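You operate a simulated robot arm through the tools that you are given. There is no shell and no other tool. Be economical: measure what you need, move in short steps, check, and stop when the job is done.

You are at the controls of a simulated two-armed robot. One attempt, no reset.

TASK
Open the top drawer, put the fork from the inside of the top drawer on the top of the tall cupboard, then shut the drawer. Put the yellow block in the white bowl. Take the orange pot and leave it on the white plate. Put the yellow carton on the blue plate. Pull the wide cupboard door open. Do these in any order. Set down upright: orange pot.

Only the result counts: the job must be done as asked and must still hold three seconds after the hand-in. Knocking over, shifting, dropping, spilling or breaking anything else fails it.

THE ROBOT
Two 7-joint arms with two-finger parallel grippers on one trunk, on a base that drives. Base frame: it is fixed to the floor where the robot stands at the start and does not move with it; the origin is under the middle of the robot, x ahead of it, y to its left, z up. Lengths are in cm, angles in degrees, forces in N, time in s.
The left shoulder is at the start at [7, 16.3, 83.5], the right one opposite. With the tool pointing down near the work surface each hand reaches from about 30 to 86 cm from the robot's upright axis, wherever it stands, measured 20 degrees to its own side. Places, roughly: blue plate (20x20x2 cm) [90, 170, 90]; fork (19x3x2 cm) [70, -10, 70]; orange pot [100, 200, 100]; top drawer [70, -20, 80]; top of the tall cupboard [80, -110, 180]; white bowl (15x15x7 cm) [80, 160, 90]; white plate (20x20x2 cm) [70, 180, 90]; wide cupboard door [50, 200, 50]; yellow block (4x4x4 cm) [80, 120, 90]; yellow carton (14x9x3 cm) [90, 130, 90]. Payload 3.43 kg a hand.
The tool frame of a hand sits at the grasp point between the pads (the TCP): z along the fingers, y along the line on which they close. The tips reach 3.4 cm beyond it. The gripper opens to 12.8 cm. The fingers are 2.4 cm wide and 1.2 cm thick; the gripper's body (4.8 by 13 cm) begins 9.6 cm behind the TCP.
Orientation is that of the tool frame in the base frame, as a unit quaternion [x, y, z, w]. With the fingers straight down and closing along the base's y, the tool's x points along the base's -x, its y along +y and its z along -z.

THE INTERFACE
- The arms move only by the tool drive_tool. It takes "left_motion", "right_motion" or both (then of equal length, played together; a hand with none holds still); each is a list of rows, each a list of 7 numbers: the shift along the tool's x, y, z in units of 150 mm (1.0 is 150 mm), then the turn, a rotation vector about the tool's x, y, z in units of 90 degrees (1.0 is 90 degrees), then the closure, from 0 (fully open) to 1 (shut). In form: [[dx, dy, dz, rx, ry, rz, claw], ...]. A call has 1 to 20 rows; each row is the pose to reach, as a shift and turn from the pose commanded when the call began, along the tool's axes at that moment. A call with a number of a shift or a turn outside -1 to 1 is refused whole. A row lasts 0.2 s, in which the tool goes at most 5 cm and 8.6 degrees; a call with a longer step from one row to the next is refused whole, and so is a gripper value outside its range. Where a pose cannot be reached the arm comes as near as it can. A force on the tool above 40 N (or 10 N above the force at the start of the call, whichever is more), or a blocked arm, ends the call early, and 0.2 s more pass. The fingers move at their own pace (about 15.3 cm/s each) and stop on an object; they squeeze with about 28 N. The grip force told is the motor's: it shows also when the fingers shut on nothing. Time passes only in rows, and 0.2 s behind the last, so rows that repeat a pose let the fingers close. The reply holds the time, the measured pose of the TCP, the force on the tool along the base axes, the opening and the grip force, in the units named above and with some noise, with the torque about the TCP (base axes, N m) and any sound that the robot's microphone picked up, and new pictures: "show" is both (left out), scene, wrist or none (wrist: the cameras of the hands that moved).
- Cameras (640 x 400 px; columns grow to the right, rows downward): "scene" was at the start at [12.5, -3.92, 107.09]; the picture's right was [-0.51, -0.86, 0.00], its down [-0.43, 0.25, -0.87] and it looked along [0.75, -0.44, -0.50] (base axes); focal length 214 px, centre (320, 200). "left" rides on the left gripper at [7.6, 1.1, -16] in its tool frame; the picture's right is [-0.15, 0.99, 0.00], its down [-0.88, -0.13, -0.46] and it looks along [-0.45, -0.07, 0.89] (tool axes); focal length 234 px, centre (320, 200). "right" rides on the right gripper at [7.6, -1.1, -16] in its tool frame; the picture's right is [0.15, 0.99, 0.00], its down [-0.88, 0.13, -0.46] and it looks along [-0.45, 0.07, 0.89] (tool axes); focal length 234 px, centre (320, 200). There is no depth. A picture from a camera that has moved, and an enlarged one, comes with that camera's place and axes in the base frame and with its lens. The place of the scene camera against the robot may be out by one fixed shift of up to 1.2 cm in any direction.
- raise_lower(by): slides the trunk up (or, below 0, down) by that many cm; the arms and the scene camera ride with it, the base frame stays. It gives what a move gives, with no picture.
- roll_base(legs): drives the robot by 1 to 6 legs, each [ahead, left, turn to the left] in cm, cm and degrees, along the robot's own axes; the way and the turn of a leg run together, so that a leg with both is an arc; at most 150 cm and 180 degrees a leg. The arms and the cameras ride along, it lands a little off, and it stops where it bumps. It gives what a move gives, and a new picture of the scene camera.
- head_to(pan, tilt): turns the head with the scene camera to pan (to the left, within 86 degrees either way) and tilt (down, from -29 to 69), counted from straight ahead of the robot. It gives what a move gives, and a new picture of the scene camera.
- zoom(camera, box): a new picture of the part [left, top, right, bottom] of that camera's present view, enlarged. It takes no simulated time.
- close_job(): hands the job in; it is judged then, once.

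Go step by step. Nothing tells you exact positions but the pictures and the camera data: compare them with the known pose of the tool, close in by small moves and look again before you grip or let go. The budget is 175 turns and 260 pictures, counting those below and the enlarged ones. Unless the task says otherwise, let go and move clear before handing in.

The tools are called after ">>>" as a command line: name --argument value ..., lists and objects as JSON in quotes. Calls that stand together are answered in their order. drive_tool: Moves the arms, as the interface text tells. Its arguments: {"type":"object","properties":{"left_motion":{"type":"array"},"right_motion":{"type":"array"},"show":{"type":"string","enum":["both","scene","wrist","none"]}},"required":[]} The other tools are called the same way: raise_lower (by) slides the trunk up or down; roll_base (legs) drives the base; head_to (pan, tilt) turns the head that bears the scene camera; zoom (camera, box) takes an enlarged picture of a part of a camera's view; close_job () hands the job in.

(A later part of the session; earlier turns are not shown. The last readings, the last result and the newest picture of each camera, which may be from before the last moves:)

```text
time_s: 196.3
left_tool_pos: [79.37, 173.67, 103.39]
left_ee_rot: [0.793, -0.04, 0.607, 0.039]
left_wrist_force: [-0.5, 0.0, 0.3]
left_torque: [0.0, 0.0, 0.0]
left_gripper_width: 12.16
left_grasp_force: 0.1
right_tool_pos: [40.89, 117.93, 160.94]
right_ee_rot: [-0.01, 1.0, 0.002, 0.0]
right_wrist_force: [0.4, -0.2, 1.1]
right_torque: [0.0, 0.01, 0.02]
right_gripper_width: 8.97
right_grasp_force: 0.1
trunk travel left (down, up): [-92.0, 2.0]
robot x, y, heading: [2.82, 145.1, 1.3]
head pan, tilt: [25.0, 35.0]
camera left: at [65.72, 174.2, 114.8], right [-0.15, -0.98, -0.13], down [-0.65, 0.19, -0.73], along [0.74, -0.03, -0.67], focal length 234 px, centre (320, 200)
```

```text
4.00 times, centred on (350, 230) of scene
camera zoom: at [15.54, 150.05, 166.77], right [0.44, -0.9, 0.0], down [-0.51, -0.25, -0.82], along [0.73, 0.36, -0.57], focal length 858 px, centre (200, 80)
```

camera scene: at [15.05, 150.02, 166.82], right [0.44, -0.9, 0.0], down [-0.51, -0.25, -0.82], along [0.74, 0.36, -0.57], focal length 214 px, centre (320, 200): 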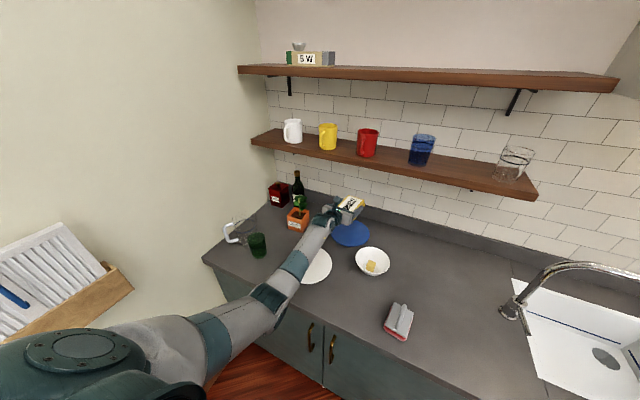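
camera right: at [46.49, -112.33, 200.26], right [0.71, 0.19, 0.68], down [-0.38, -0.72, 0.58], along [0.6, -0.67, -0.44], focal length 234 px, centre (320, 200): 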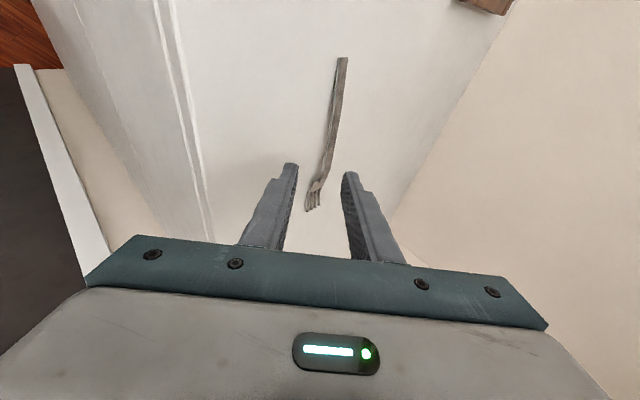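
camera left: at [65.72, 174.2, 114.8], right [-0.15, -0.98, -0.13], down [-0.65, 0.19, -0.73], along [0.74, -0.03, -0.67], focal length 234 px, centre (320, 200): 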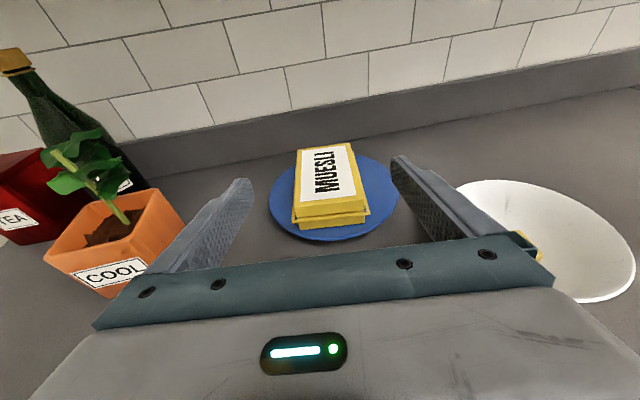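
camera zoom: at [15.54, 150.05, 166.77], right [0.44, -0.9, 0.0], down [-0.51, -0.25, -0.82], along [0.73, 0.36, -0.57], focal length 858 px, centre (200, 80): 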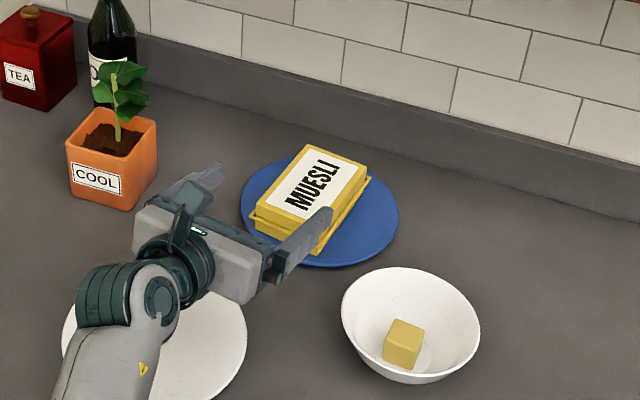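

The carton is on the blue plate. Next is the pot at about (87.7, 198.5), 9–10 cm wide, with the glass in front of it. I'll pitch the left hand about 45° down, yawed about 9° left, so the wrist passes above the glass.

>>> drive_tool --left_motion '[[0.12, 0, -0.14, 0.03, -0.06, -0.008, 0], [0.25, 0, -0.29, 0.06, -0.12, -0.016, 0], [0.38, 0, -0.43, 0.09, -0.18, -0.024, 0], [0.5, 0, -0.58, 0.12, -0.24, -0.032, 0], [0.633, 0, -0.72, 0.15, -0.29, -0.04, 0], [0.633, 0, -0.72, 0.172, -0.333, -0.046, 0], [0.633, 0, -0.72, 0.172, -0.333, -0.046, 0]]' --show "none"

>>> roll_base --legs '[[0, 13, -1.2]]'

>>> zoom --camera "left" --box '[0, 0, 640, 400]'

```text
time_s: 197.1
left_tool_pos: [73.55, 186.91, 107.17]
left_ee_rot: [0.839, -0.028, 0.54, -0.068]
left_wrist_force: [0.5, 0.2, -0.4]
left_torque: [-0.03, -0.01, -0.02]
left_gripper_width: 12.82
left_grasp_force: 0.0
left hand out of reach, approached as far as the arm can: row 2, 3, 4
right_tool_pos: [41.19, 118.65, 160.99]
right_ee_rot: [-0.01, 1.0, 0.001, -0.001]
right_wrist_force: [-0.2, -0.1, -0.1]
right_torque: [-0.05, -0.01, 0.0]
right_gripper_width: 8.95
right_grasp_force: 0.0
trunk travel left (down, up): [-92.0, 2.0]
robot x, y, heading: [2.69, 144.9, 1.5]
head pan, tilt: [25.0, 35.0]
stopped in row 4 (left hand): the arm was blocked; the commanded pose is now the measured one
```

```text
time_s: 198.4
left_tool_pos: [74.25, 197.84, 107.22]
left_ee_rot: [0.839, -0.038, 0.539, -0.064]
left_wrist_force: [-0.1, 0.3, -0.8]
left_torque: [0.0, 0.0, 0.01]
left_gripper_width: 12.8
left_grasp_force: 0.1
right_tool_pos: [40.29, 130.14, 160.87]
right_ee_rot: [0.0, 1.0, 0.002, 0.0]
right_wrist_force: [1.1, 0.3, -1.2]
right_torque: [0.04, -0.03, 0.01]
right_gripper_width: 8.96
right_grasp_force: 0.1
trunk travel left (down, up): [-92.0, 2.0]
robot x, y, heading: [2.68, 158.3, 0.2]
head pan, tilt: [25.0, 35.0]
camera scene: at [15.41, 162.47, 166.78], right [0.43, -0.91, 0.0], down [-0.52, -0.24, -0.82], along [0.74, 0.35, -0.57], focal length 214 px, centre (320, 200)
```

scene: 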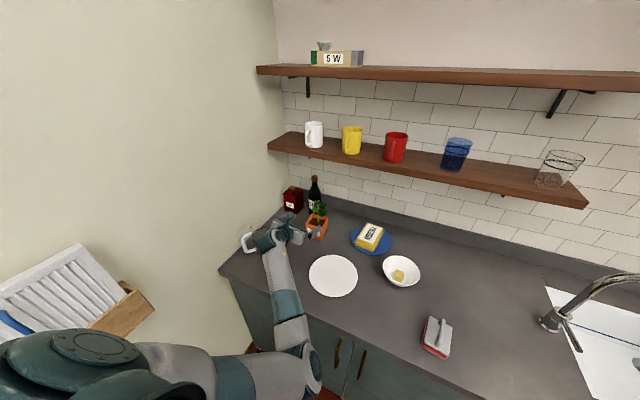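

```text
1.00 times, centred on (320, 200) of left
camera zoom: at [62.71, 194.57, 120.35], right [-0.06, -0.96, -0.28], down [-0.78, 0.22, -0.59], along [0.62, 0.18, -0.76], focal length 234 px, centre (320, 200)
```

zoom: 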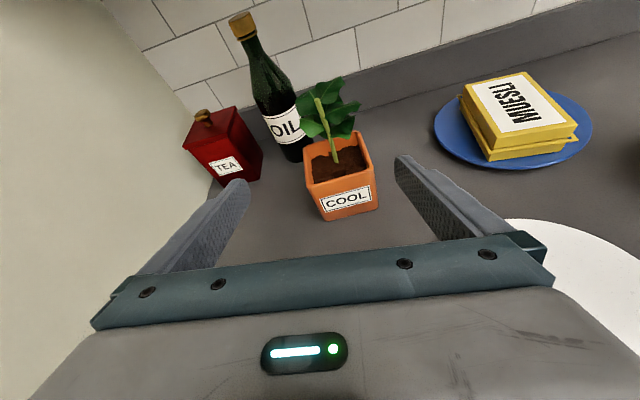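

The arm got blocked during that move, so I need to check the glass and pitcher.

>>> zoom --camera "scene" --box '[210, 170, 370, 270]'

>>> zoom --camera "right" --box '[400, 60, 640, 210]'

```text
4.00 times, centred on (290, 220) of scene
camera zoom: at [15.41, 162.47, 166.78], right [0.43, -0.91, 0.0], down [-0.52, -0.24, -0.82], along [0.74, 0.35, -0.57], focal length 858 px, centre (440, 120)
```

zoom: 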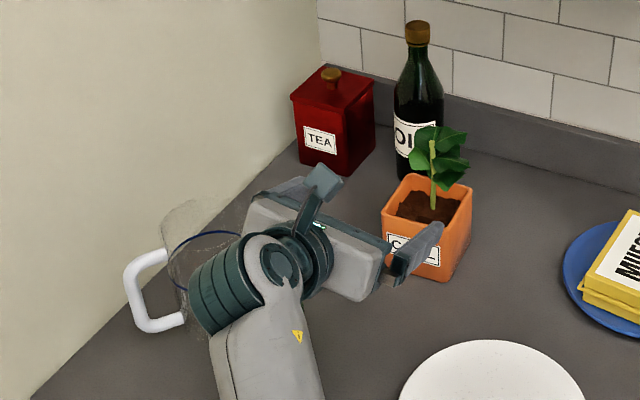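

```text
2.67 times, centred on (520, 135) of right
camera zoom: at [32.79, 128.94, 176.75], right [-0.15, 0.99, 0.01], down [0.88, 0.13, 0.46], along [0.45, 0.07, -0.89], focal length 624 px, centre (-213, 373)
```

zoom: 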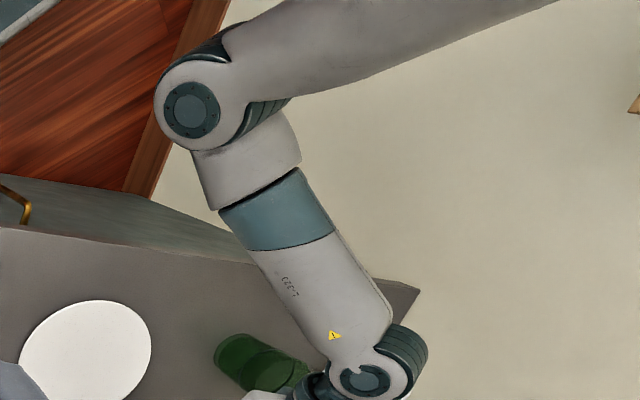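

The glass seems to have been nudged several cm toward the pitcher. I'll back off to get an accurate view of it, then restore it before handling the pot.

>>> drive_tool --left_motion '[[0.1, 0, -0.1, 0, 0, 0, 0.1], [0.25, 0, -0.2, 0, 0, 0, 0.1], [0.25, 0, -0.2, 0, 0, 0, 0.1]]' --show "none"

>>> roll_base --legs '[[-28, 0, 0]]'

>>> zoom --camera "left" --box '[0, 0, 640, 400]'

```text
time_s: 199.2
left_tool_pos: [73.76, 197.75, 108.2]
left_ee_rot: [0.838, -0.038, 0.54, -0.063]
left_wrist_force: [0.6, 0.5, 0.0]
left_torque: [-0.02, 0.0, 0.01]
left_gripper_width: 11.51
left_grasp_force: 0.0
left hand out of reach, approached as far as the arm can: row 1, 2, 3
right_tool_pos: [40.29, 130.29, 160.98]
right_ee_rot: [0.0, 1.0, 0.002, -0.001]
right_wrist_force: [0.3, -0.3, -0.6]
right_torque: [-0.03, 0.0, 0.02]
right_gripper_width: 8.98
right_grasp_force: 0.1
trunk travel left (down, up): [-92.0, 2.0]
robot x, y, heading: [2.78, 158.41, 0.2]
head pan, tilt: [25.0, 35.0]
```

```text
time_s: 201.2
left_tool_pos: [45.99, 197.73, 108.04]
left_ee_rot: [0.839, -0.039, 0.539, -0.062]
left_wrist_force: [0.6, -0.7, -0.4]
left_torque: [-0.01, 0.01, 0.01]
left_gripper_width: 11.51
left_grasp_force: 0.1
right_tool_pos: [12.6, 130.27, 160.85]
right_ee_rot: [0.0, 1.0, 0.001, -0.001]
right_wrist_force: [0.6, -0.1, -0.3]
right_torque: [-0.01, 0.01, 0.01]
right_gripper_width: 8.96
right_grasp_force: 0.0
trunk travel left (down, up): [-92.0, 2.0]
robot x, y, heading: [-25.05, 158.14, 0.2]
head pan, tilt: [25.0, 35.0]
camera scene: at [-12.38, 162.61, 166.75], right [0.43, -0.9, 0.0], down [-0.52, -0.24, -0.82], along [0.74, 0.35, -0.57], focal length 214 px, centre (320, 200)
```

scene: 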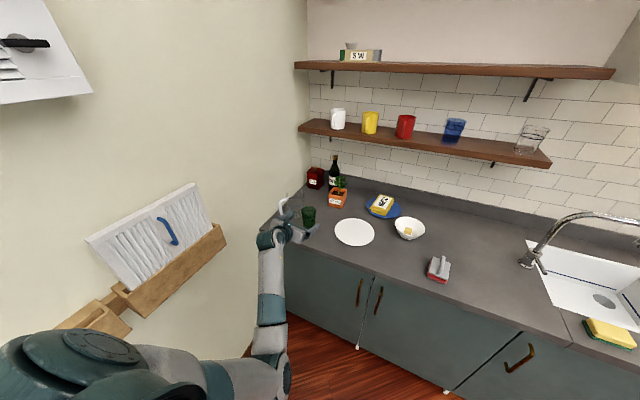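

```text
1.00 times, centred on (320, 200) of left
camera zoom: at [34.43, 194.56, 121.14], right [-0.06, -0.96, -0.28], down [-0.78, 0.21, -0.59], along [0.62, 0.18, -0.76], focal length 234 px, centre (320, 200)
```

zoom: 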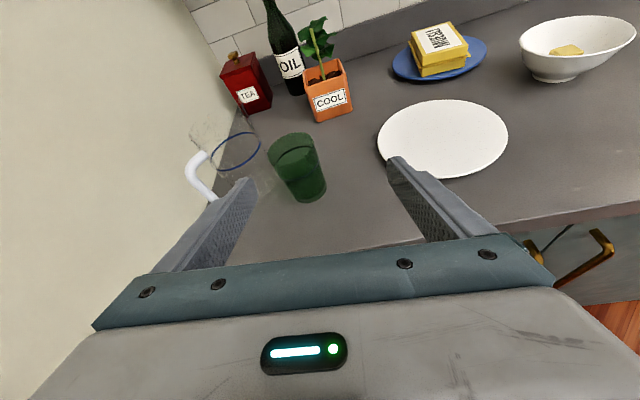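

The wrist view puts the glass at about (61.3, 203.9), where the first picture had it at (60.8, 194.7), so I pushed it about 9 cm. I'll return it, so I'm turning the left hand to point down with fingers closing along x.

>>> drive_tool --left_motion '[[0.03, -0.004, -0.013, -0.048, -0.038, 0.064, 0.1], [0.06, -0.009, -0.025, -0.096, -0.076, 0.127, 0.1], [0.08, -0.013, -0.038, -0.144, -0.114, 0.191, 0.1], [0.11, -0.018, -0.05, -0.191, -0.152, 0.255, 0.1], [0.14, -0.022, -0.063, -0.239, -0.19, 0.318, 0.1], [0.17, -0.027, -0.076, -0.287, -0.228, 0.382, 0.1], [0.19, -0.031, -0.088, -0.335, -0.265, 0.446, 0.1], [0.22, -0.036, -0.1, -0.383, -0.303, 0.51, 0.1], [0.25, -0.04, -0.113, -0.431, -0.341, 0.573, 0.1], [0.28, -0.045, -0.126, -0.478, -0.379, 0.637, 0.1], [0.3, -0.049, -0.139, -0.526, -0.417, 0.7, 0.1], [0.33, -0.054, -0.151, -0.574, -0.455, 0.764, 0.1], [0.36, -0.058, -0.164, -0.622, -0.493, 0.828, 0.1], [0.36, -0.058, -0.164, -0.622, -0.493, 0.828, 0.1]]' --show "both"

```text
time_s: 204.2
left_tool_pos: [45.77, 197.82, 114.07]
left_ee_rot: [0.708, -0.706, 0.002, -0.001]
left_wrist_force: [-0.3, 0.2, -1.2]
left_torque: [0.01, 0.0, -0.01]
left_gripper_width: 11.52
left_grasp_force: 0.2
right_tool_pos: [12.21, 130.26, 160.94]
right_ee_rot: [0.0, 1.0, 0.001, -0.001]
right_wrist_force: [-0.3, -0.1, -1.2]
right_torque: [-0.01, 0.01, -0.01]
right_gripper_width: 8.95
right_grasp_force: 0.1
trunk travel left (down, up): [-92.0, 2.0]
robot x, y, heading: [-25.19, 158.16, 0.5]
head pan, tilt: [25.0, 35.0]
camera scene: at [-12.65, 162.66, 166.77], right [0.43, -0.9, 0.0], down [-0.52, -0.24, -0.82], along [0.74, 0.35, -0.57], focal length 214 px, centre (320, 200)
camera left: at [44.45, 190.16, 130.0], right [-0.99, 0.14, 0.0], down [0.13, 0.88, 0.46], along [0.07, 0.45, -0.89], focal length 234 px, centre (320, 200)
```

scene: 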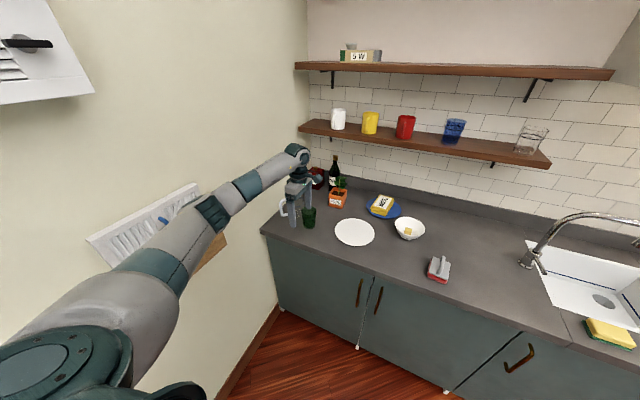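
left: 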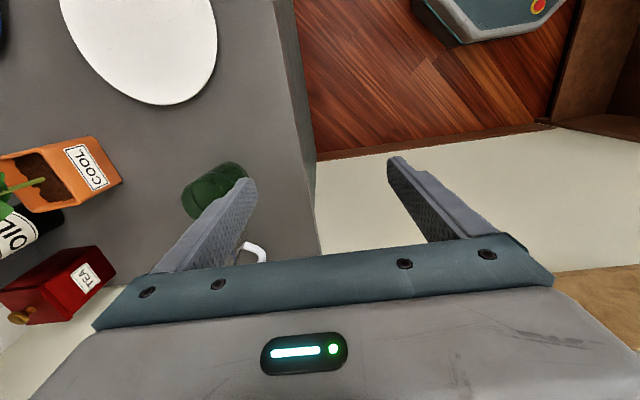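

>>> roll_base --legs '[[14, 0, 0]]'

>>> zoom --camera "left" --box '[0, 0, 640, 400]'

```text
time_s: 205.5
left_tool_pos: [59.48, 197.7, 114.34]
left_ee_rot: [-0.707, 0.707, -0.003, 0.002]
left_wrist_force: [-0.4, 0.5, -0.3]
left_torque: [-0.01, -0.02, 0.0]
left_gripper_width: 11.48
left_grasp_force: 0.1
right_tool_pos: [25.82, 130.21, 161.01]
right_ee_rot: [0.001, 1.0, 0.002, 0.001]
right_wrist_force: [-0.4, -0.4, -0.2]
right_torque: [0.0, -0.02, -0.02]
right_gripper_width: 8.97
right_grasp_force: 0.0
trunk travel left (down, up): [-92.0, 2.0]
robot x, y, heading: [-11.26, 158.38, 0.3]
head pan, tilt: [25.0, 35.0]
camera scene: at [0.99, 162.64, 166.81], right [0.42, -0.91, 0.0], down [-0.52, -0.24, -0.82], along [0.74, 0.35, -0.57], focal length 214 px, centre (320, 200)
```

scene: 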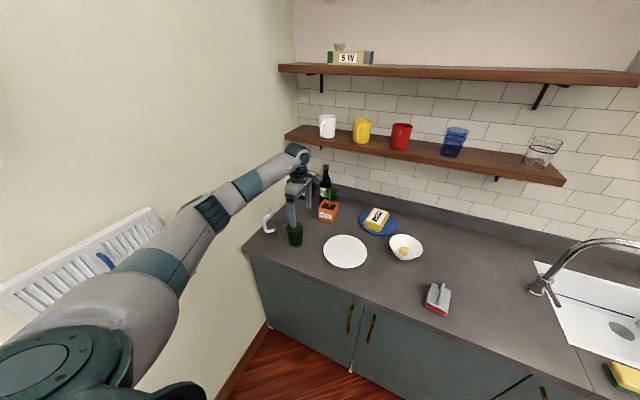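

```text
1.00 times, centred on (320, 200) of left
camera zoom: at [58.21, 190.08, 130.16], right [-0.99, 0.15, -0.01], down [0.13, 0.88, 0.46], along [0.07, 0.45, -0.89], focal length 234 px, centre (320, 200)
```

zoom: 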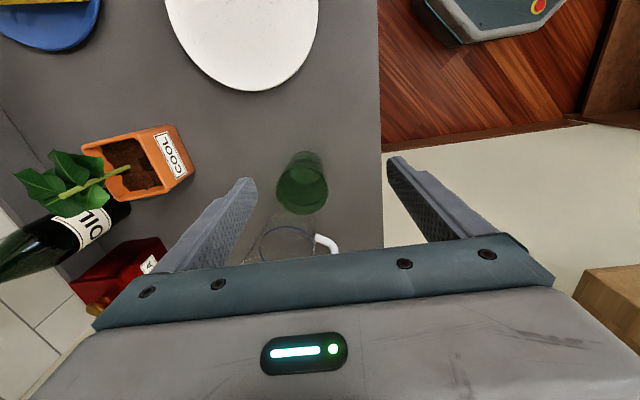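

The glass is at (63, 203.5) and the white plate also shifted from y≈176 to y≈180. I'll grasp the glass from above.

>>> drive_tool --left_motion '[[-0.1, -0.06, 0.1, 0, 0, 0, 0], [-0.25, -0.15, 0.2, 0, 0, 0, 0], [-0.38, -0.24, 0.35, 0, 0, 0, 0], [-0.38, -0.24, 0.6, 0, 0, 0, 0], [-0.38, -0.24, 0.6, 0, 0, 0, 0]]' --show "wrist"

```text
time_s: 206.7
left_tool_pos: [63.36, 203.34, 105.15]
left_ee_rot: [0.707, -0.707, 0.002, -0.002]
left_wrist_force: [-0.3, -1.0, 0.8]
left_torque: [-0.03, -0.03, -0.03]
left_gripper_width: 12.81
left_grasp_force: 0.2
right_tool_pos: [26.16, 130.17, 160.91]
right_ee_rot: [0.001, 1.0, 0.002, 0.0]
right_wrist_force: [0.3, -0.3, 0.2]
right_torque: [0.01, -0.04, -0.02]
right_gripper_width: 8.94
right_grasp_force: 0.2
trunk travel left (down, up): [-92.0, 2.0]
robot x, y, heading: [-11.37, 158.15, 0.3]
head pan, tilt: [25.0, 35.0]
camera left: at [62.03, 195.72, 121.06], right [-0.99, 0.15, -0.01], down [0.13, 0.88, 0.46], along [0.07, 0.45, -0.89], focal length 234 px, centre (320, 200)
```

left: 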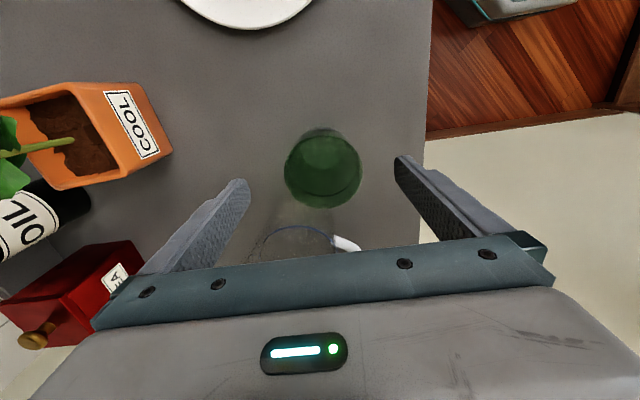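

>>> drive_tool --left_motion '[[0, 0, 0.2, 0, 0, 0, 0], [0, 0.01, 0.4, 0, 0, 0, 0], [0, 0.02, 0.62, 0, 0, 0, 0], [0, 0.02, 0.62, 0, 0, 0, 0], [0, 0.02, 0.62, 0, 0, 0, 0.2], [0, 0.02, 0.62, 0, 0, 0, 0.35], [0, 0.02, 0.62, 0, 0, 0, 0.5], [0, 0.02, 0.62, 0, 0, 0, 0.5]]' --show "wrist"

```text
time_s: 208.5
left_tool_pos: [63.28, 203.47, 95.9]
left_ee_rot: [0.708, -0.707, 0.001, -0.001]
left_wrist_force: [-0.4, -0.3, 0.2]
left_torque: [0.05, -0.1, 0.02]
left_gripper_width: 7.7
left_grasp_force: 28.0
right_tool_pos: [26.18, 130.14, 161.0]
right_ee_rot: [0.001, 1.0, 0.001, 0.001]
right_wrist_force: [-0.7, 0.2, -0.2]
right_torque: [0.04, -0.01, 0.01]
right_gripper_width: 8.97
right_grasp_force: 0.0
trunk travel left (down, up): [-92.0, 2.0]
robot x, y, heading: [-11.5, 157.97, 0.1]
head pan, tilt: [25.0, 35.0]
camera left: at [61.86, 195.76, 111.75], right [-0.99, 0.15, 0.0], down [0.13, 0.88, 0.46], along [0.07, 0.45, -0.89], focal length 234 px, centre (320, 200)
```

left: 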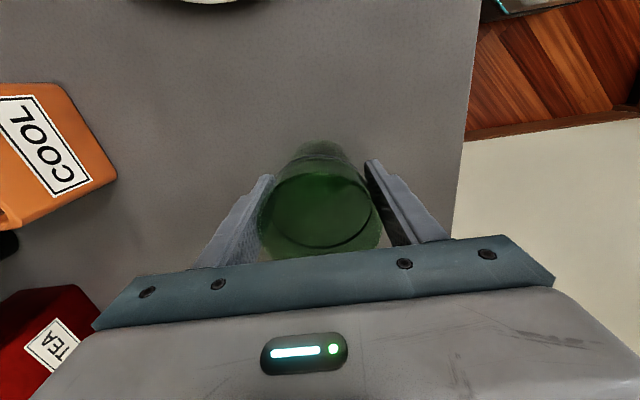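

Gripped at 7.7 cm. I'll lift slightly, bring it back to (61.3, 194), and set it down.

>>> drive_tool --left_motion '[[0, 0, -0.05, 0, 0, 0, 0.5], [0, 0, -0.1, 0, 0, 0, 0.5], [0.15, 0.03, -0.1, 0, 0, 0, 0.5], [0.3, 0.06, -0.1, 0, 0, 0, 0.5], [0.47, 0.1, -0.1, 0, 0, 0, 0.5], [0.633, 0.127, -0.1, 0, 0, 0, 0.5], [0.633, 0.127, -0.1, 0, 0, 0, 0.5], [0.633, 0.127, -0.04, 0, 0, 0, 0.5], [0.633, 0.127, 0.0, 0, 0, 0, 0.5], [0.633, 0.127, 0.0, 0, 0, 0, 0.5]]' --show "wrist"

```text
time_s: 210.7
left_tool_pos: [61.26, 193.88, 95.8]
left_ee_rot: [0.708, -0.707, 0.001, -0.001]
left_wrist_force: [-1.0, -0.5, -0.4]
left_torque: [0.0, -0.05, 0.04]
left_gripper_width: 7.72
left_grasp_force: 27.9
right_tool_pos: [26.24, 130.16, 160.88]
right_ee_rot: [0.0, 1.0, 0.001, 0.0]
right_wrist_force: [0.0, -0.6, 0.1]
right_torque: [-0.01, -0.03, 0.0]
right_gripper_width: 8.97
right_grasp_force: 0.0
trunk travel left (down, up): [-92.0, 2.0]
robot x, y, heading: [-11.34, 158.0, -0.1]
head pan, tilt: [25.0, 35.0]
camera left: at [59.92, 186.21, 111.74], right [-0.99, 0.15, 0.0], down [0.13, 0.88, 0.46], along [0.07, 0.45, -0.89], focal length 234 px, centre (320, 200)
```

left: 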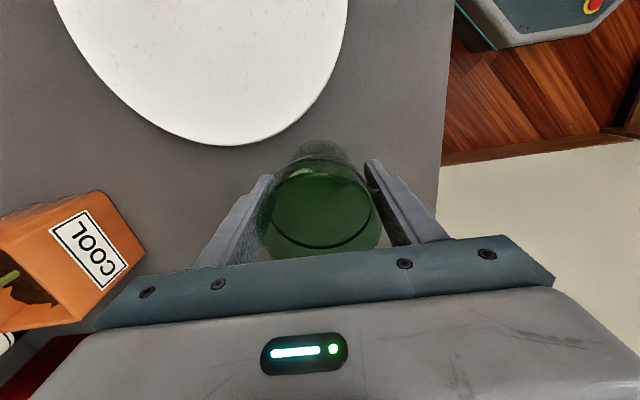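

>>> drive_tool --left_motion '[[0, 0, 0.01, 0, 0, 0, 0.4], [0, 0, 0.01, 0, 0, 0, 0.2], [0, 0, 0.01, 0, 0, 0, 0.15], [0, 0, -0.2, 0, 0, 0, 0.15], [0, 0, -0.45, 0, 0, 0, 0.15], [0, 0, -0.7, 0, 0, 0, 0.15], [0, 0, -0.95, 0, 0, 0, 0.15], [0, 0, -0.95, 0, 0, 0, 0.15]]' --show "wrist"

```text
time_s: 212.5
left_tool_pos: [61.06, 193.88, 110.11]
left_ee_rot: [0.707, -0.707, 0.002, -0.001]
left_wrist_force: [0.2, 0.2, 0.0]
left_torque: [0.0, -0.01, -0.01]
left_gripper_width: 10.88
left_grasp_force: 0.0
right_tool_pos: [26.22, 130.04, 161.0]
right_ee_rot: [0.001, 1.0, 0.002, 0.0]
right_wrist_force: [0.8, -0.8, -0.1]
right_torque: [0.02, 0.02, -0.01]
right_gripper_width: 8.96
right_grasp_force: 0.1
trunk travel left (down, up): [-92.0, 2.0]
robot x, y, heading: [-11.35, 158.2, -0.1]
head pan, tilt: [25.0, 35.0]
camera left: at [59.82, 186.31, 125.95], right [-0.99, 0.15, 0.0], down [0.13, 0.88, 0.46], along [0.07, 0.45, -0.89], focal length 234 px, centre (320, 200)
```

left: 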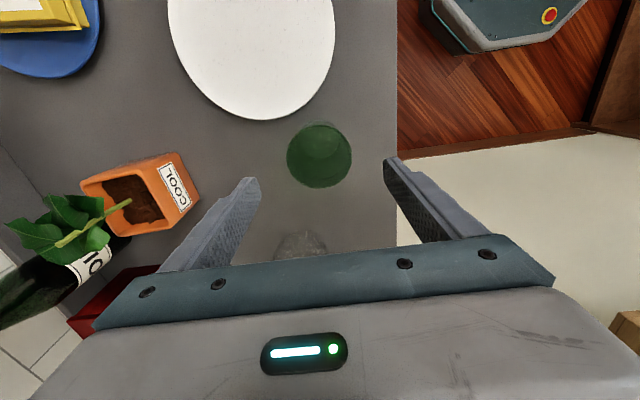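

The glass is back in place and upright. Now I'll nudge the white plate back about 4.5 cm to the right with the closed fist.

>>> drive_tool --left_motion '[[0, -0.25, 0, 0, 0, 0, 0.6], [0.07, -0.53, 0, 0, 0, 0, 1], [0.07, -0.53, 0.2, 0, 0, 0, 1], [0.07, -0.53, 0.45, 0, 0, 0, 1], [0.07, -0.53, 0.7, 0, 0, 0, 1], [0.07, -0.53, 0.9, 0, 0, 0, 1], [0.07, -0.53, 0.9, 0, 0, 0, 1]]' --show "wrist"

```text
time_s: 214.1
left_tool_pos: [67.9, 192.86, 96.67]
left_ee_rot: [0.708, -0.706, 0.003, -0.001]
left_wrist_force: [-0.1, -0.1, 0.4]
left_torque: [-0.01, 0.0, 0.01]
left_gripper_width: 0.01
left_grasp_force: 28.1
left hand out of reach, approached as far as the arm can: row 5, 6, 7
right_tool_pos: [26.17, 130.37, 160.9]
right_ee_rot: [0.0, 1.0, 0.002, 0.0]
right_wrist_force: [-0.1, -0.3, 0.7]
right_torque: [0.01, 0.02, 0.0]
right_gripper_width: 8.96
right_grasp_force: 0.0
trunk travel left (down, up): [-92.0, 2.0]
robot x, y, heading: [-11.17, 158.23, 0.1]
head pan, tilt: [25.0, 35.0]
camera left: at [66.54, 185.28, 112.55], right [-0.99, 0.14, 0.0], down [0.13, 0.88, 0.46], along [0.07, 0.45, -0.89], focal length 234 px, centre (320, 200)
```

left: 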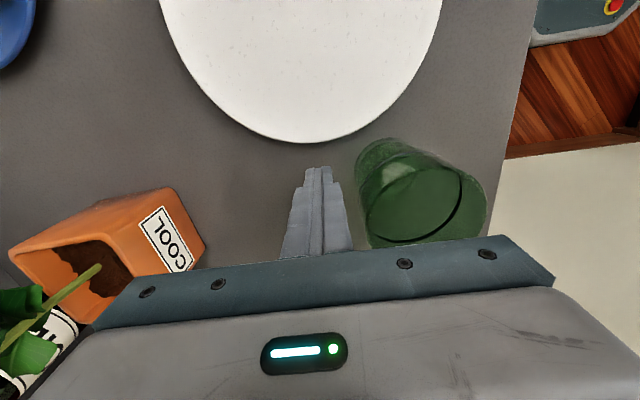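

>>> raise_lower --by -3

>>> drive_tool --left_motion '[[0.1, 0, 0, 0, 0, 0, 1], [0.2, 0, 0, 0, 0, 0, 1], [0.3, 0, 0, 0, 0, 0, 1], [0.39, 0, 0, 0, 0, 0, 1], [0.39, 0, 0, 0, 0, 0, 1]]' --show "wrist"

```text
time_s: 214.8
left_tool_pos: [67.98, 192.72, 93.65]
left_ee_rot: [0.708, -0.706, 0.001, -0.001]
left_wrist_force: [-0.3, -0.2, -0.4]
left_torque: [-0.01, 0.02, 0.01]
left_gripper_width: 0.0
left_grasp_force: 28.2
right_tool_pos: [26.17, 130.09, 157.83]
right_ee_rot: [0.001, 1.0, 0.003, 0.0]
right_wrist_force: [-0.3, 0.5, 0.0]
right_torque: [0.01, 0.01, -0.01]
right_gripper_width: 8.96
right_grasp_force: 0.1
trunk travel left (down, up): [-89.0, 5.0]
robot x, y, heading: [-11.3, 158.19, 0.0]
head pan, tilt: [25.0, 35.0]
```

```text
time_s: 216.0
left_tool_pos: [67.9, 186.93, 93.64]
left_ee_rot: [-0.707, 0.708, -0.001, 0.002]
left_wrist_force: [-0.3, -0.2, 0.4]
left_torque: [-0.01, 0.01, 0.01]
left_gripper_width: 0.0
left_grasp_force: 28.2
right_tool_pos: [26.06, 130.29, 157.99]
right_ee_rot: [0.001, 1.0, 0.002, 0.0]
right_wrist_force: [-0.1, 0.1, 0.4]
right_torque: [0.02, 0.01, -0.01]
right_gripper_width: 8.95
right_grasp_force: 0.0
trunk travel left (down, up): [-89.0, 5.0]
robot x, y, heading: [-11.17, 158.21, 0.1]
head pan, tilt: [25.0, 35.0]
camera left: at [66.62, 179.26, 109.55], right [-0.99, 0.15, 0.0], down [0.13, 0.88, 0.46], along [0.07, 0.45, -0.89], focal length 234 px, centre (320, 200)
```

left: 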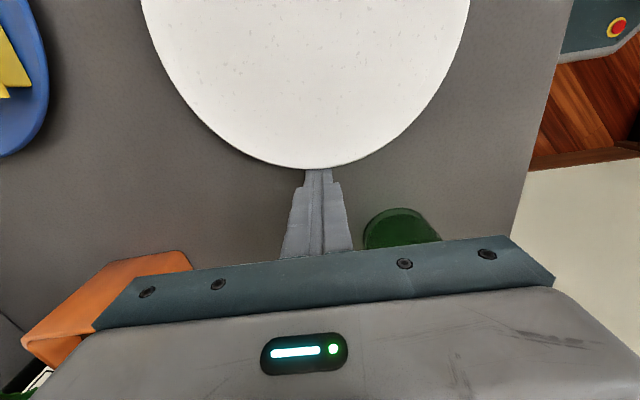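

The plate's centre is back at y≈175.4. Now I'll raise the hand and return to the standard orientation.

>>> drive_tool --left_motion '[[-0.05, 0, -0.2, 0, 0, 0, 1], [-0.05, 0, -0.5, 0, 0, 0, 0.8], [-0.05, 0, -0.8, 0, 0, 0, 0.4], [-0.05, 0, -1, 0, 0, 0.09, 0], [-0.05, 0, -1, 0, 0, 0.18, 0], [-0.05, 0, -1, 0, 0, 0.27, 0], [-0.05, 0, -1, 0, 0, 0.36, 0], [-0.05, 0, -1, 0, 0, 0.45, 0], [-0.05, 0, -1, 0, 0, 0.54, 0], [-0.05, 0, -1, 0, 0, 0.63, 0], [-0.05, 0, -1, 0, 0, 0.72, 0], [-0.05, 0, -1, 0, 0, 0.81, 0], [-0.05, 0, -1, 0, 0, 0.9, 0], [-0.05, 0, -1, 0, 0, 0.9, 0]]' --show "wrist"

```text
time_s: 219.0
left_tool_pos: [67.78, 187.56, 108.67]
left_ee_rot: [-0.078, 0.997, -0.001, 0.001]
left_wrist_force: [-1.1, -0.3, 0.1]
left_torque: [0.01, 0.02, 0.01]
left_gripper_width: 12.81
left_grasp_force: 0.1
right_tool_pos: [26.35, 130.13, 157.99]
right_ee_rot: [0.001, 1.0, 0.002, 0.0]
right_wrist_force: [-0.1, 0.4, 0.1]
right_torque: [-0.02, 0.01, 0.0]
right_gripper_width: 8.96
right_grasp_force: 0.0
trunk travel left (down, up): [-89.0, 5.0]
robot x, y, heading: [-11.23, 158.39, 0.2]
head pan, tilt: [25.0, 35.0]
camera left: at [60.0, 187.52, 124.51], right [-0.01, 1.0, 0.0], down [0.89, 0.01, 0.46], along [0.46, 0.0, -0.89], focal length 234 px, centre (320, 200)
```

left: 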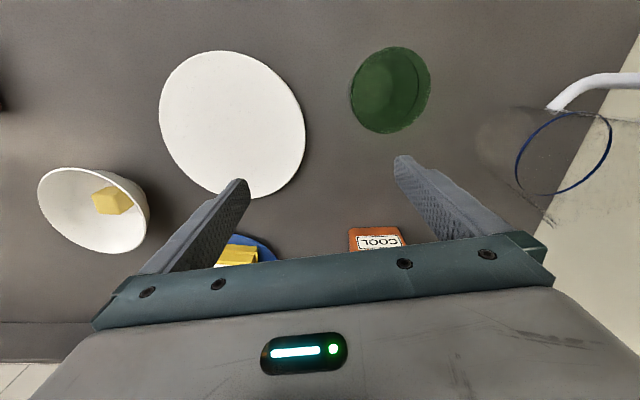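

>>> drive_tool --left_motion '[[0.1, 0, 0, 0, -0.09, 0, 0], [0.2, 0, 0, 0, -0.18, 0, 0], [0.3, 0, 0, 0, -0.27, 0, 0], [0.4, 0, 0, 0, -0.36, 0, 0], [0.5, 0, 0, 0, -0.45, 0, 0], [0.5, 0, 0, 0, -0.5, 0, 0], [0.5, 0, 0, 0, -0.5, 0, 0]]' --show "both"

```text
time_s: 220.6
left_tool_pos: [60.46, 186.43, 108.76]
left_ee_rot: [-0.074, 0.92, 0.03, 0.384]
left_wrist_force: [0.0, 0.2, 0.1]
left_torque: [0.0, 0.02, 0.02]
left_gripper_width: 12.8
left_grasp_force: 0.1
right_tool_pos: [26.25, 130.11, 157.96]
right_ee_rot: [0.001, 1.0, 0.001, -0.001]
right_wrist_force: [0.0, 0.5, 0.3]
right_torque: [0.01, 0.02, 0.0]
right_gripper_width: 8.97
right_grasp_force: 0.2
trunk travel left (down, up): [-89.0, 5.0]
robot x, y, heading: [-11.26, 158.57, 0.2]
head pan, tilt: [25.0, 35.0]
camera scene: at [1.37, 162.62, 163.77], right [0.42, -0.91, 0.0], down [-0.52, -0.24, -0.82], along [0.74, 0.35, -0.57], focal length 214 px, centre (320, 200)
camera left: at [43.69, 184.93, 114.45], right [-0.05, 0.99, 0.1], down [0.31, -0.08, 0.95], along [0.95, 0.08, -0.31], focal length 234 px, centre (320, 200)
```

scene: 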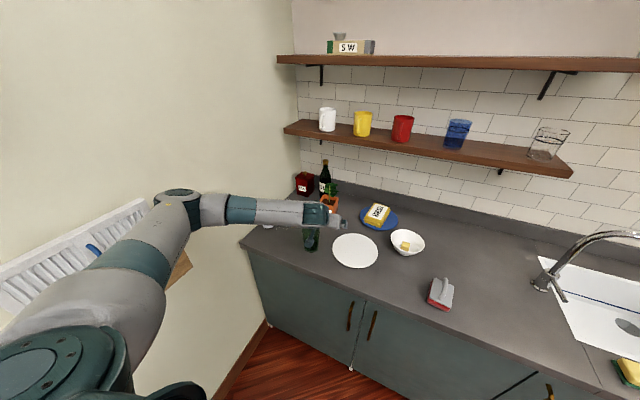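
left: 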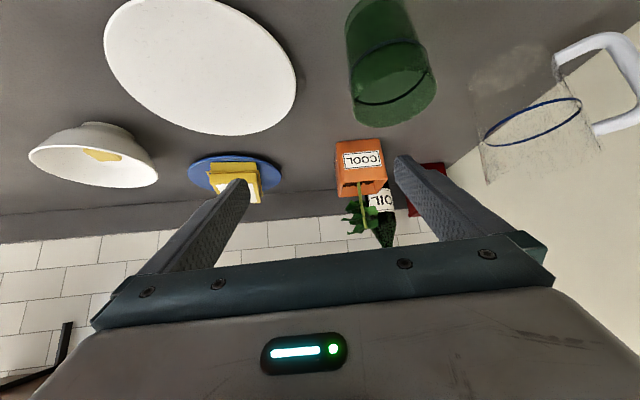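

Natural elbow-up posture now. I'll drive forward 12 cm, then move to the pre-grasp.

>>> roll_base --legs '[[12, 0, 0]]'

>>> drive_tool --left_motion '[[0, 0.2, 0, 0, 0, 0, 0], [0, 0.4, 0, 0, 0, 0, 0], [0, 0.6, 0, 0, 0, 0, 0], [0, 0.6, 0, 0, 0, 0, 0]]' --show "wrist"

```text
time_s: 221.9
left_tool_pos: [72.18, 186.52, 108.85]
left_ee_rot: [-0.073, 0.92, 0.029, 0.384]
left_wrist_force: [-0.4, -0.1, 0.3]
left_torque: [0.01, 0.0, -0.01]
left_gripper_width: 12.8
left_grasp_force: 0.0
right_tool_pos: [37.73, 130.1, 157.92]
right_ee_rot: [0.001, 1.0, 0.003, 0.001]
right_wrist_force: [-0.4, 0.5, -0.6]
right_torque: [-0.01, -0.03, -0.03]
right_gripper_width: 8.98
right_grasp_force: 0.0
trunk travel left (down, up): [-89.0, 5.0]
robot x, y, heading: [0.81, 158.15, 0.1]
head pan, tilt: [25.0, 35.0]
camera scene: at [12.93, 162.64, 163.81], right [0.42, -0.91, 0.0], down [-0.52, -0.24, -0.82], along [0.74, 0.35, -0.57], focal length 214 px, centre (320, 200)
```

scene: 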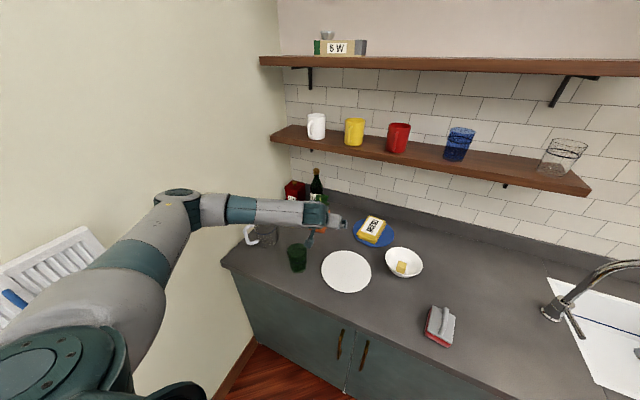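

```text
time_s: 222.9
left_tool_pos: [70.98, 195.46, 108.56]
left_ee_rot: [-0.074, 0.92, 0.03, 0.384]
left_wrist_force: [0.4, -0.6, -0.1]
left_torque: [-0.01, 0.04, 0.0]
left_gripper_width: 12.82
left_grasp_force: 0.0
right_tool_pos: [38.18, 130.08, 157.94]
right_ee_rot: [0.001, 1.0, 0.003, 0.0]
right_wrist_force: [0.3, -0.3, 0.6]
right_torque: [0.02, -0.01, -0.01]
right_gripper_width: 8.99
right_grasp_force: 0.1
trunk travel left (down, up): [-89.0, 5.0]
robot x, y, heading: [0.36, 158.24, 0.3]
head pan, tilt: [25.0, 35.0]
camera left: at [54.26, 193.93, 114.42], right [-0.05, 0.99, 0.1], down [0.31, -0.08, 0.95], along [0.95, 0.08, -0.31], focal length 234 px, centre (320, 200)
```

left: 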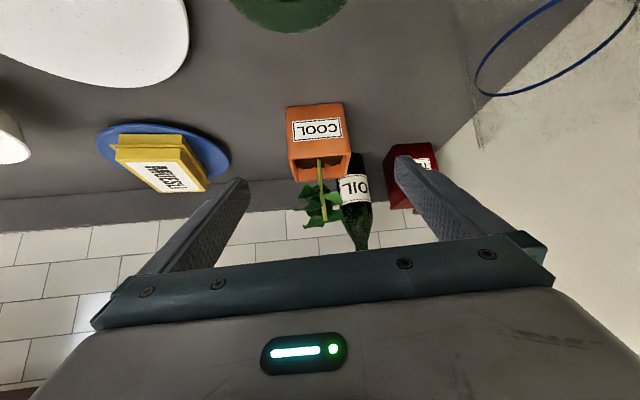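

>>> drive_tool --left_motion '[[-0.04, -0.01, 0.22, 0, 0, 0, 0], [-0.08, -0.02, 0.44, 0, 0, 0, 0], [-0.127, -0.03, 0.67, 0, 0, 0, 0], [-0.127, -0.03, 0.67, 0, 0, 0, 0]]' --show "both"

```text
time_s: 223.9
left_tool_pos: [79.41, 196.17, 102.93]
left_ee_rot: [-0.074, 0.92, 0.03, 0.383]
left_wrist_force: [0.0, 0.2, -0.6]
left_torque: [0.0, 0.02, 0.0]
left_gripper_width: 12.79
left_grasp_force: 0.1
right_tool_pos: [38.02, 130.19, 157.96]
right_ee_rot: [0.0, 1.0, 0.002, 0.0]
right_wrist_force: [-0.2, -0.5, 0.0]
right_torque: [0.01, 0.0, 0.01]
right_gripper_width: 8.95
right_grasp_force: 0.0
trunk travel left (down, up): [-89.0, 5.0]
robot x, y, heading: [0.78, 158.47, -0.0]
head pan, tilt: [25.0, 35.0]
camera scene: at [13.22, 162.69, 163.77], right [0.42, -0.91, 0.0], down [-0.52, -0.24, -0.82], along [0.74, 0.35, -0.57], focal length 214 px, centre (320, 200)
camera left: at [62.62, 194.72, 108.7], right [-0.05, 0.99, 0.1], down [0.31, -0.08, 0.95], along [0.95, 0.08, -0.31], focal length 234 px, centre (320, 200)
```

scene: 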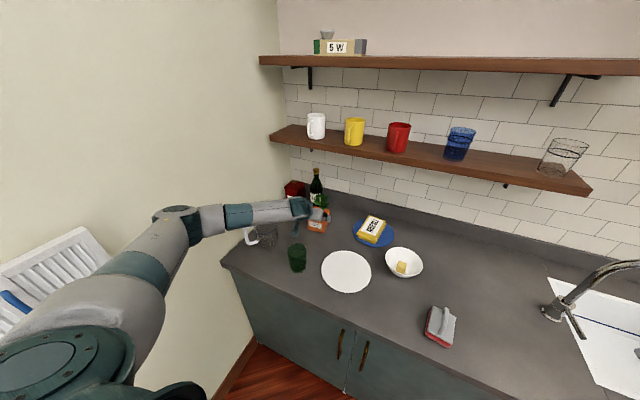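
left: 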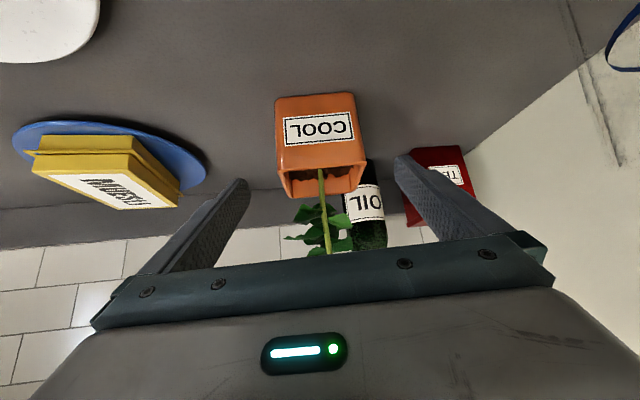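

>>> drive_tool --left_motion '[[0, 0, 0.2, 0, 0, 0, 0], [0, 0, 0.4, 0, 0, 0, 0], [0, 0, 0.6, 0, 0, 0, 0], [0, 0, 0.7, 0, 0, 0, 0], [0, 0, 0.7, 0, 0, 0, 0]]' --show "both"

>>> zoom --camera "scene" --box '[240, 160, 400, 260]'

```text
time_s: 225.1
left_tool_pos: [86.78, 197.52, 95.49]
left_ee_rot: [-0.073, 0.92, 0.029, 0.383]
left_wrist_force: [0.4, -0.3, 0.6]
left_torque: [0.0, 0.02, 0.0]
left_gripper_width: 12.79
left_grasp_force: 0.0
right_tool_pos: [37.99, 130.21, 157.97]
right_ee_rot: [0.001, 1.0, 0.002, 0.0]
right_wrist_force: [-0.2, -0.7, 0.3]
right_torque: [0.02, -0.01, 0.01]
right_gripper_width: 8.98
right_grasp_force: 0.0
trunk travel left (down, up): [-89.0, 5.0]
robot x, y, heading: [0.67, 158.18, 0.4]
head pan, tilt: [25.0, 35.0]
camera scene: at [13.22, 162.69, 163.78], right [0.42, -0.91, 0.0], down [-0.52, -0.24, -0.82], along [0.74, 0.35, -0.57], focal length 214 px, centre (320, 200)
camera left: at [70.0, 195.93, 101.33], right [-0.05, 0.99, 0.1], down [0.31, -0.08, 0.95], along [0.95, 0.08, -0.31], focal length 234 px, centre (320, 200)
```

scene: 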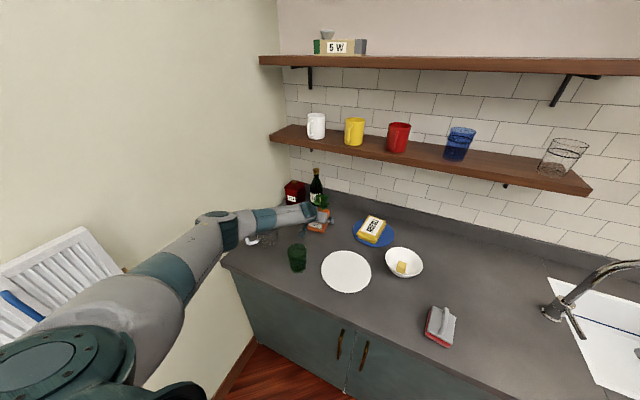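
left: 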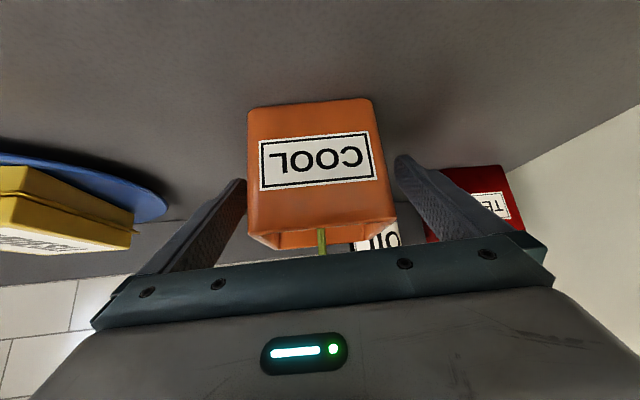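

```text
4.00 times, centred on (320, 210) of scene
camera zoom: at [13.22, 162.69, 163.78], right [0.42, -0.91, 0.0], down [-0.52, -0.24, -0.82], along [0.74, 0.35, -0.57], focal length 858 px, centre (320, 160)
```

zoom: 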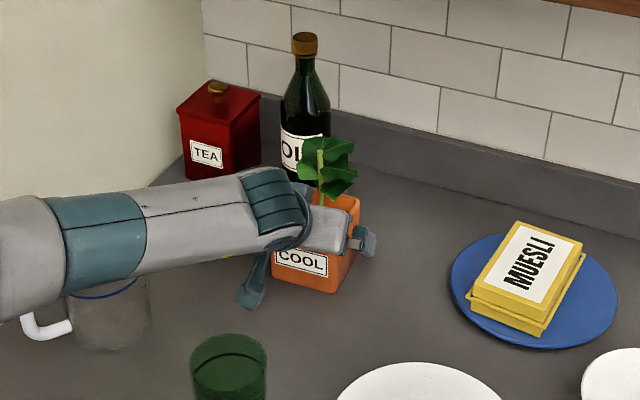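

The pot is centred between the fingers. Closing.

>>> drive_tool --left_motion '[[0, 0, 0, 0, 0, 0, 0.15], [0, 0, 0, 0, 0, 0, 0.25], [0, 0, 0, 0, 0, 0, 0.4], [0, 0, 0, 0, 0, 0, 0.5], [0, 0, 0, 0, 0, 0, 0.5]]' --show "wrist"

```text
time_s: 226.3
left_tool_pos: [86.84, 197.31, 95.5]
left_ee_rot: [-0.073, 0.92, 0.029, 0.383]
left_wrist_force: [1.3, -0.9, 0.8]
left_torque: [-0.33, 0.17, 0.02]
left_gripper_width: 9.0
left_grasp_force: 28.2
right_tool_pos: [38.0, 130.16, 157.8]
right_ee_rot: [0.001, 1.0, 0.003, 0.0]
right_wrist_force: [-0.4, -0.1, -0.3]
right_torque: [0.02, -0.03, -0.03]
right_gripper_width: 8.95
right_grasp_force: 0.1
trunk travel left (down, up): [-89.0, 5.0]
robot x, y, heading: [0.57, 157.97, 0.3]
head pan, tilt: [25.0, 35.0]
camera left: at [70.01, 195.87, 101.35], right [-0.05, 0.99, 0.1], down [0.31, -0.08, 0.95], along [0.95, 0.08, -0.31], focal length 234 px, centre (320, 200)
```

left: 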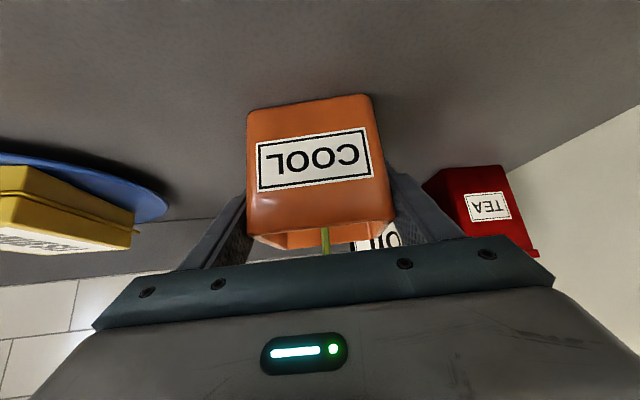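

>>> drive_tool --left_motion '[[-0.05, 0, -0.05, 0, 0, 0, 0.5], [-0.14, 0, -0.14, 0, 0, 0, 0.5], [-0.28, 0, -0.28, 0, 0, 0, 0.5], [-0.42, 0, -0.42, 0, 0, 0, 0.5], [-0.57, 0, -0.56, 0, 0, 0, 0.5], [-0.57, 0, -0.56, 0, 0, 0, 0.5]]' --show "both"

```text
time_s: 227.7
left_tool_pos: [86.95, 197.42, 107.4]
left_ee_rot: [-0.073, 0.921, 0.029, 0.382]
left_wrist_force: [0.2, 0.8, -5.2]
left_torque: [-0.03, 0.01, -0.02]
left_gripper_width: 8.97
left_grasp_force: 28.1
right_tool_pos: [38.16, 130.16, 157.89]
right_ee_rot: [0.001, 1.0, 0.002, 0.0]
right_wrist_force: [-0.4, 0.2, -0.2]
right_torque: [-0.04, 0.0, 0.04]
right_gripper_width: 8.93
right_grasp_force: 0.2
trunk travel left (down, up): [-89.0, 5.0]
robot x, y, heading: [0.62, 158.52, 0.2]
head pan, tilt: [25.0, 35.0]
camera scene: at [13.35, 162.7, 163.76], right [0.42, -0.91, 0.0], down [-0.52, -0.24, -0.82], along [0.74, 0.35, -0.57], focal length 214 px, centre (320, 200)
camera left: at [70.12, 195.96, 113.2], right [-0.05, 0.99, 0.1], down [0.31, -0.08, 0.95], along [0.95, 0.08, -0.31], focal length 234 px, centre (320, 200)
```

scene: 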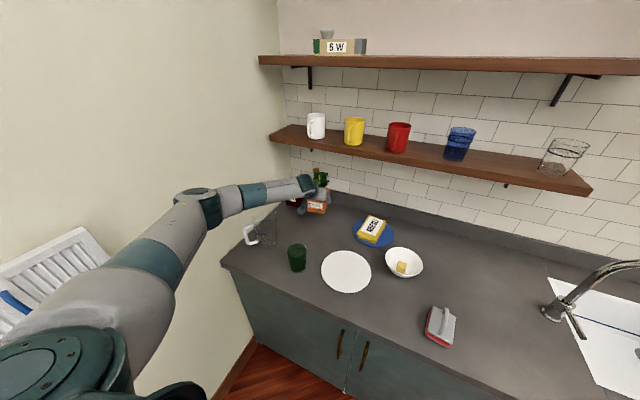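
left: 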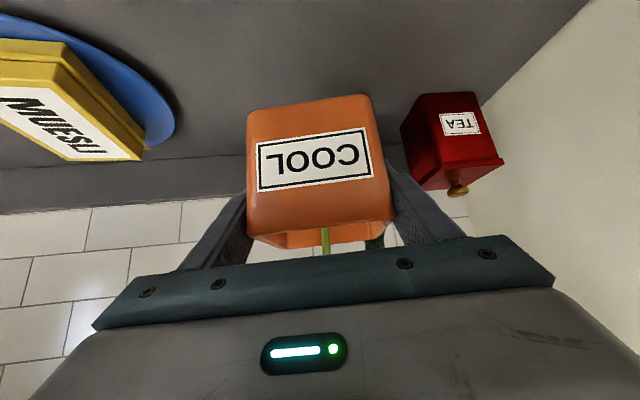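

The pot is lifted (5 N). I'll carry it diagonally over the white plate with the base.

>>> roll_base --legs '[[-20.6, -22.3, 0]]'

>>> zoom --camera "left" --box '[0, 0, 640, 400]'

>>> zoom --camera "scene" --box '[240, 120, 480, 270]'

```text
time_s: 229.7
left_tool_pos: [66.63, 174.93, 107.17]
left_ee_rot: [-0.071, 0.921, 0.028, 0.383]
left_wrist_force: [-0.2, 0.7, -5.8]
left_torque: [0.01, 0.03, 0.01]
left_gripper_width: 9.01
left_grasp_force: 28.1
right_tool_pos: [17.87, 107.88, 157.92]
right_ee_rot: [0.003, 1.0, 0.0, -0.001]
right_wrist_force: [-0.1, 0.2, 0.1]
right_torque: [-0.04, 0.02, 0.0]
right_gripper_width: 8.96
right_grasp_force: 0.0
trunk travel left (down, up): [-89.0, 5.0]
robot x, y, heading: [-19.49, 135.79, -0.1]
head pan, tilt: [25.0, 35.0]
camera scene: at [-6.9, 140.47, 163.74], right [0.42, -0.91, 0.0], down [-0.52, -0.24, -0.82], along [0.74, 0.34, -0.58], focal length 214 px, centre (320, 200)
```

scene: 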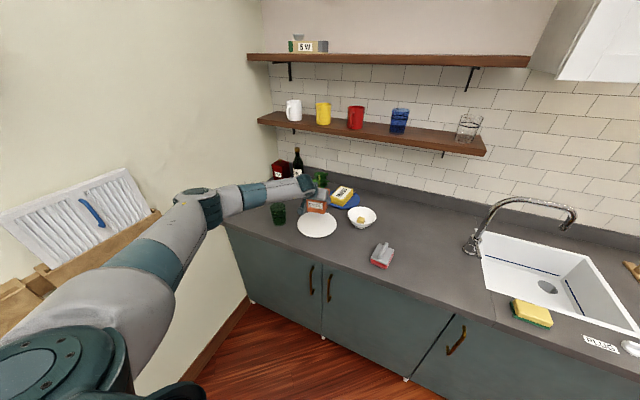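

```text
1.00 times, centred on (320, 200) of left
camera zoom: at [49.95, 173.44, 113.04], right [-0.05, 0.99, 0.1], down [0.32, -0.08, 0.95], along [0.95, 0.08, -0.31], focal length 234 px, centre (320, 200)
```

zoom: 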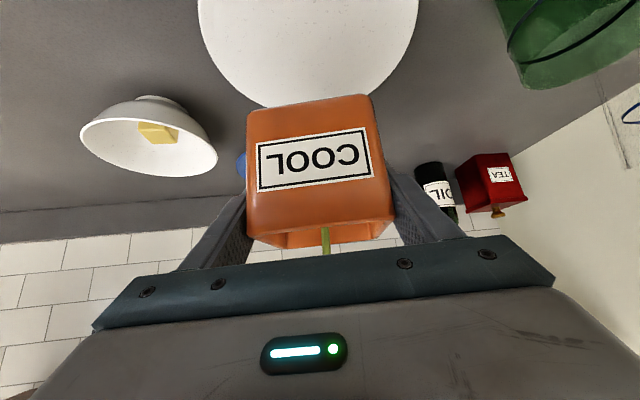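

```text
2.67 times, centred on (360, 195) of scene
camera zoom: at [-6.9, 140.47, 163.74], right [0.42, -0.91, 0.0], down [-0.52, -0.24, -0.82], along [0.74, 0.34, -0.58], focal length 572 px, centre (213, 213)
```

zoom: 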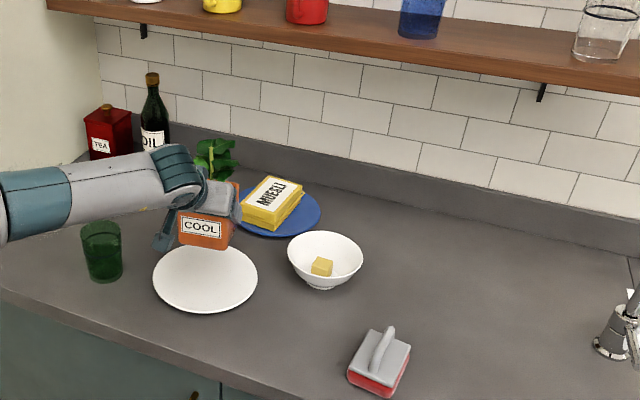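

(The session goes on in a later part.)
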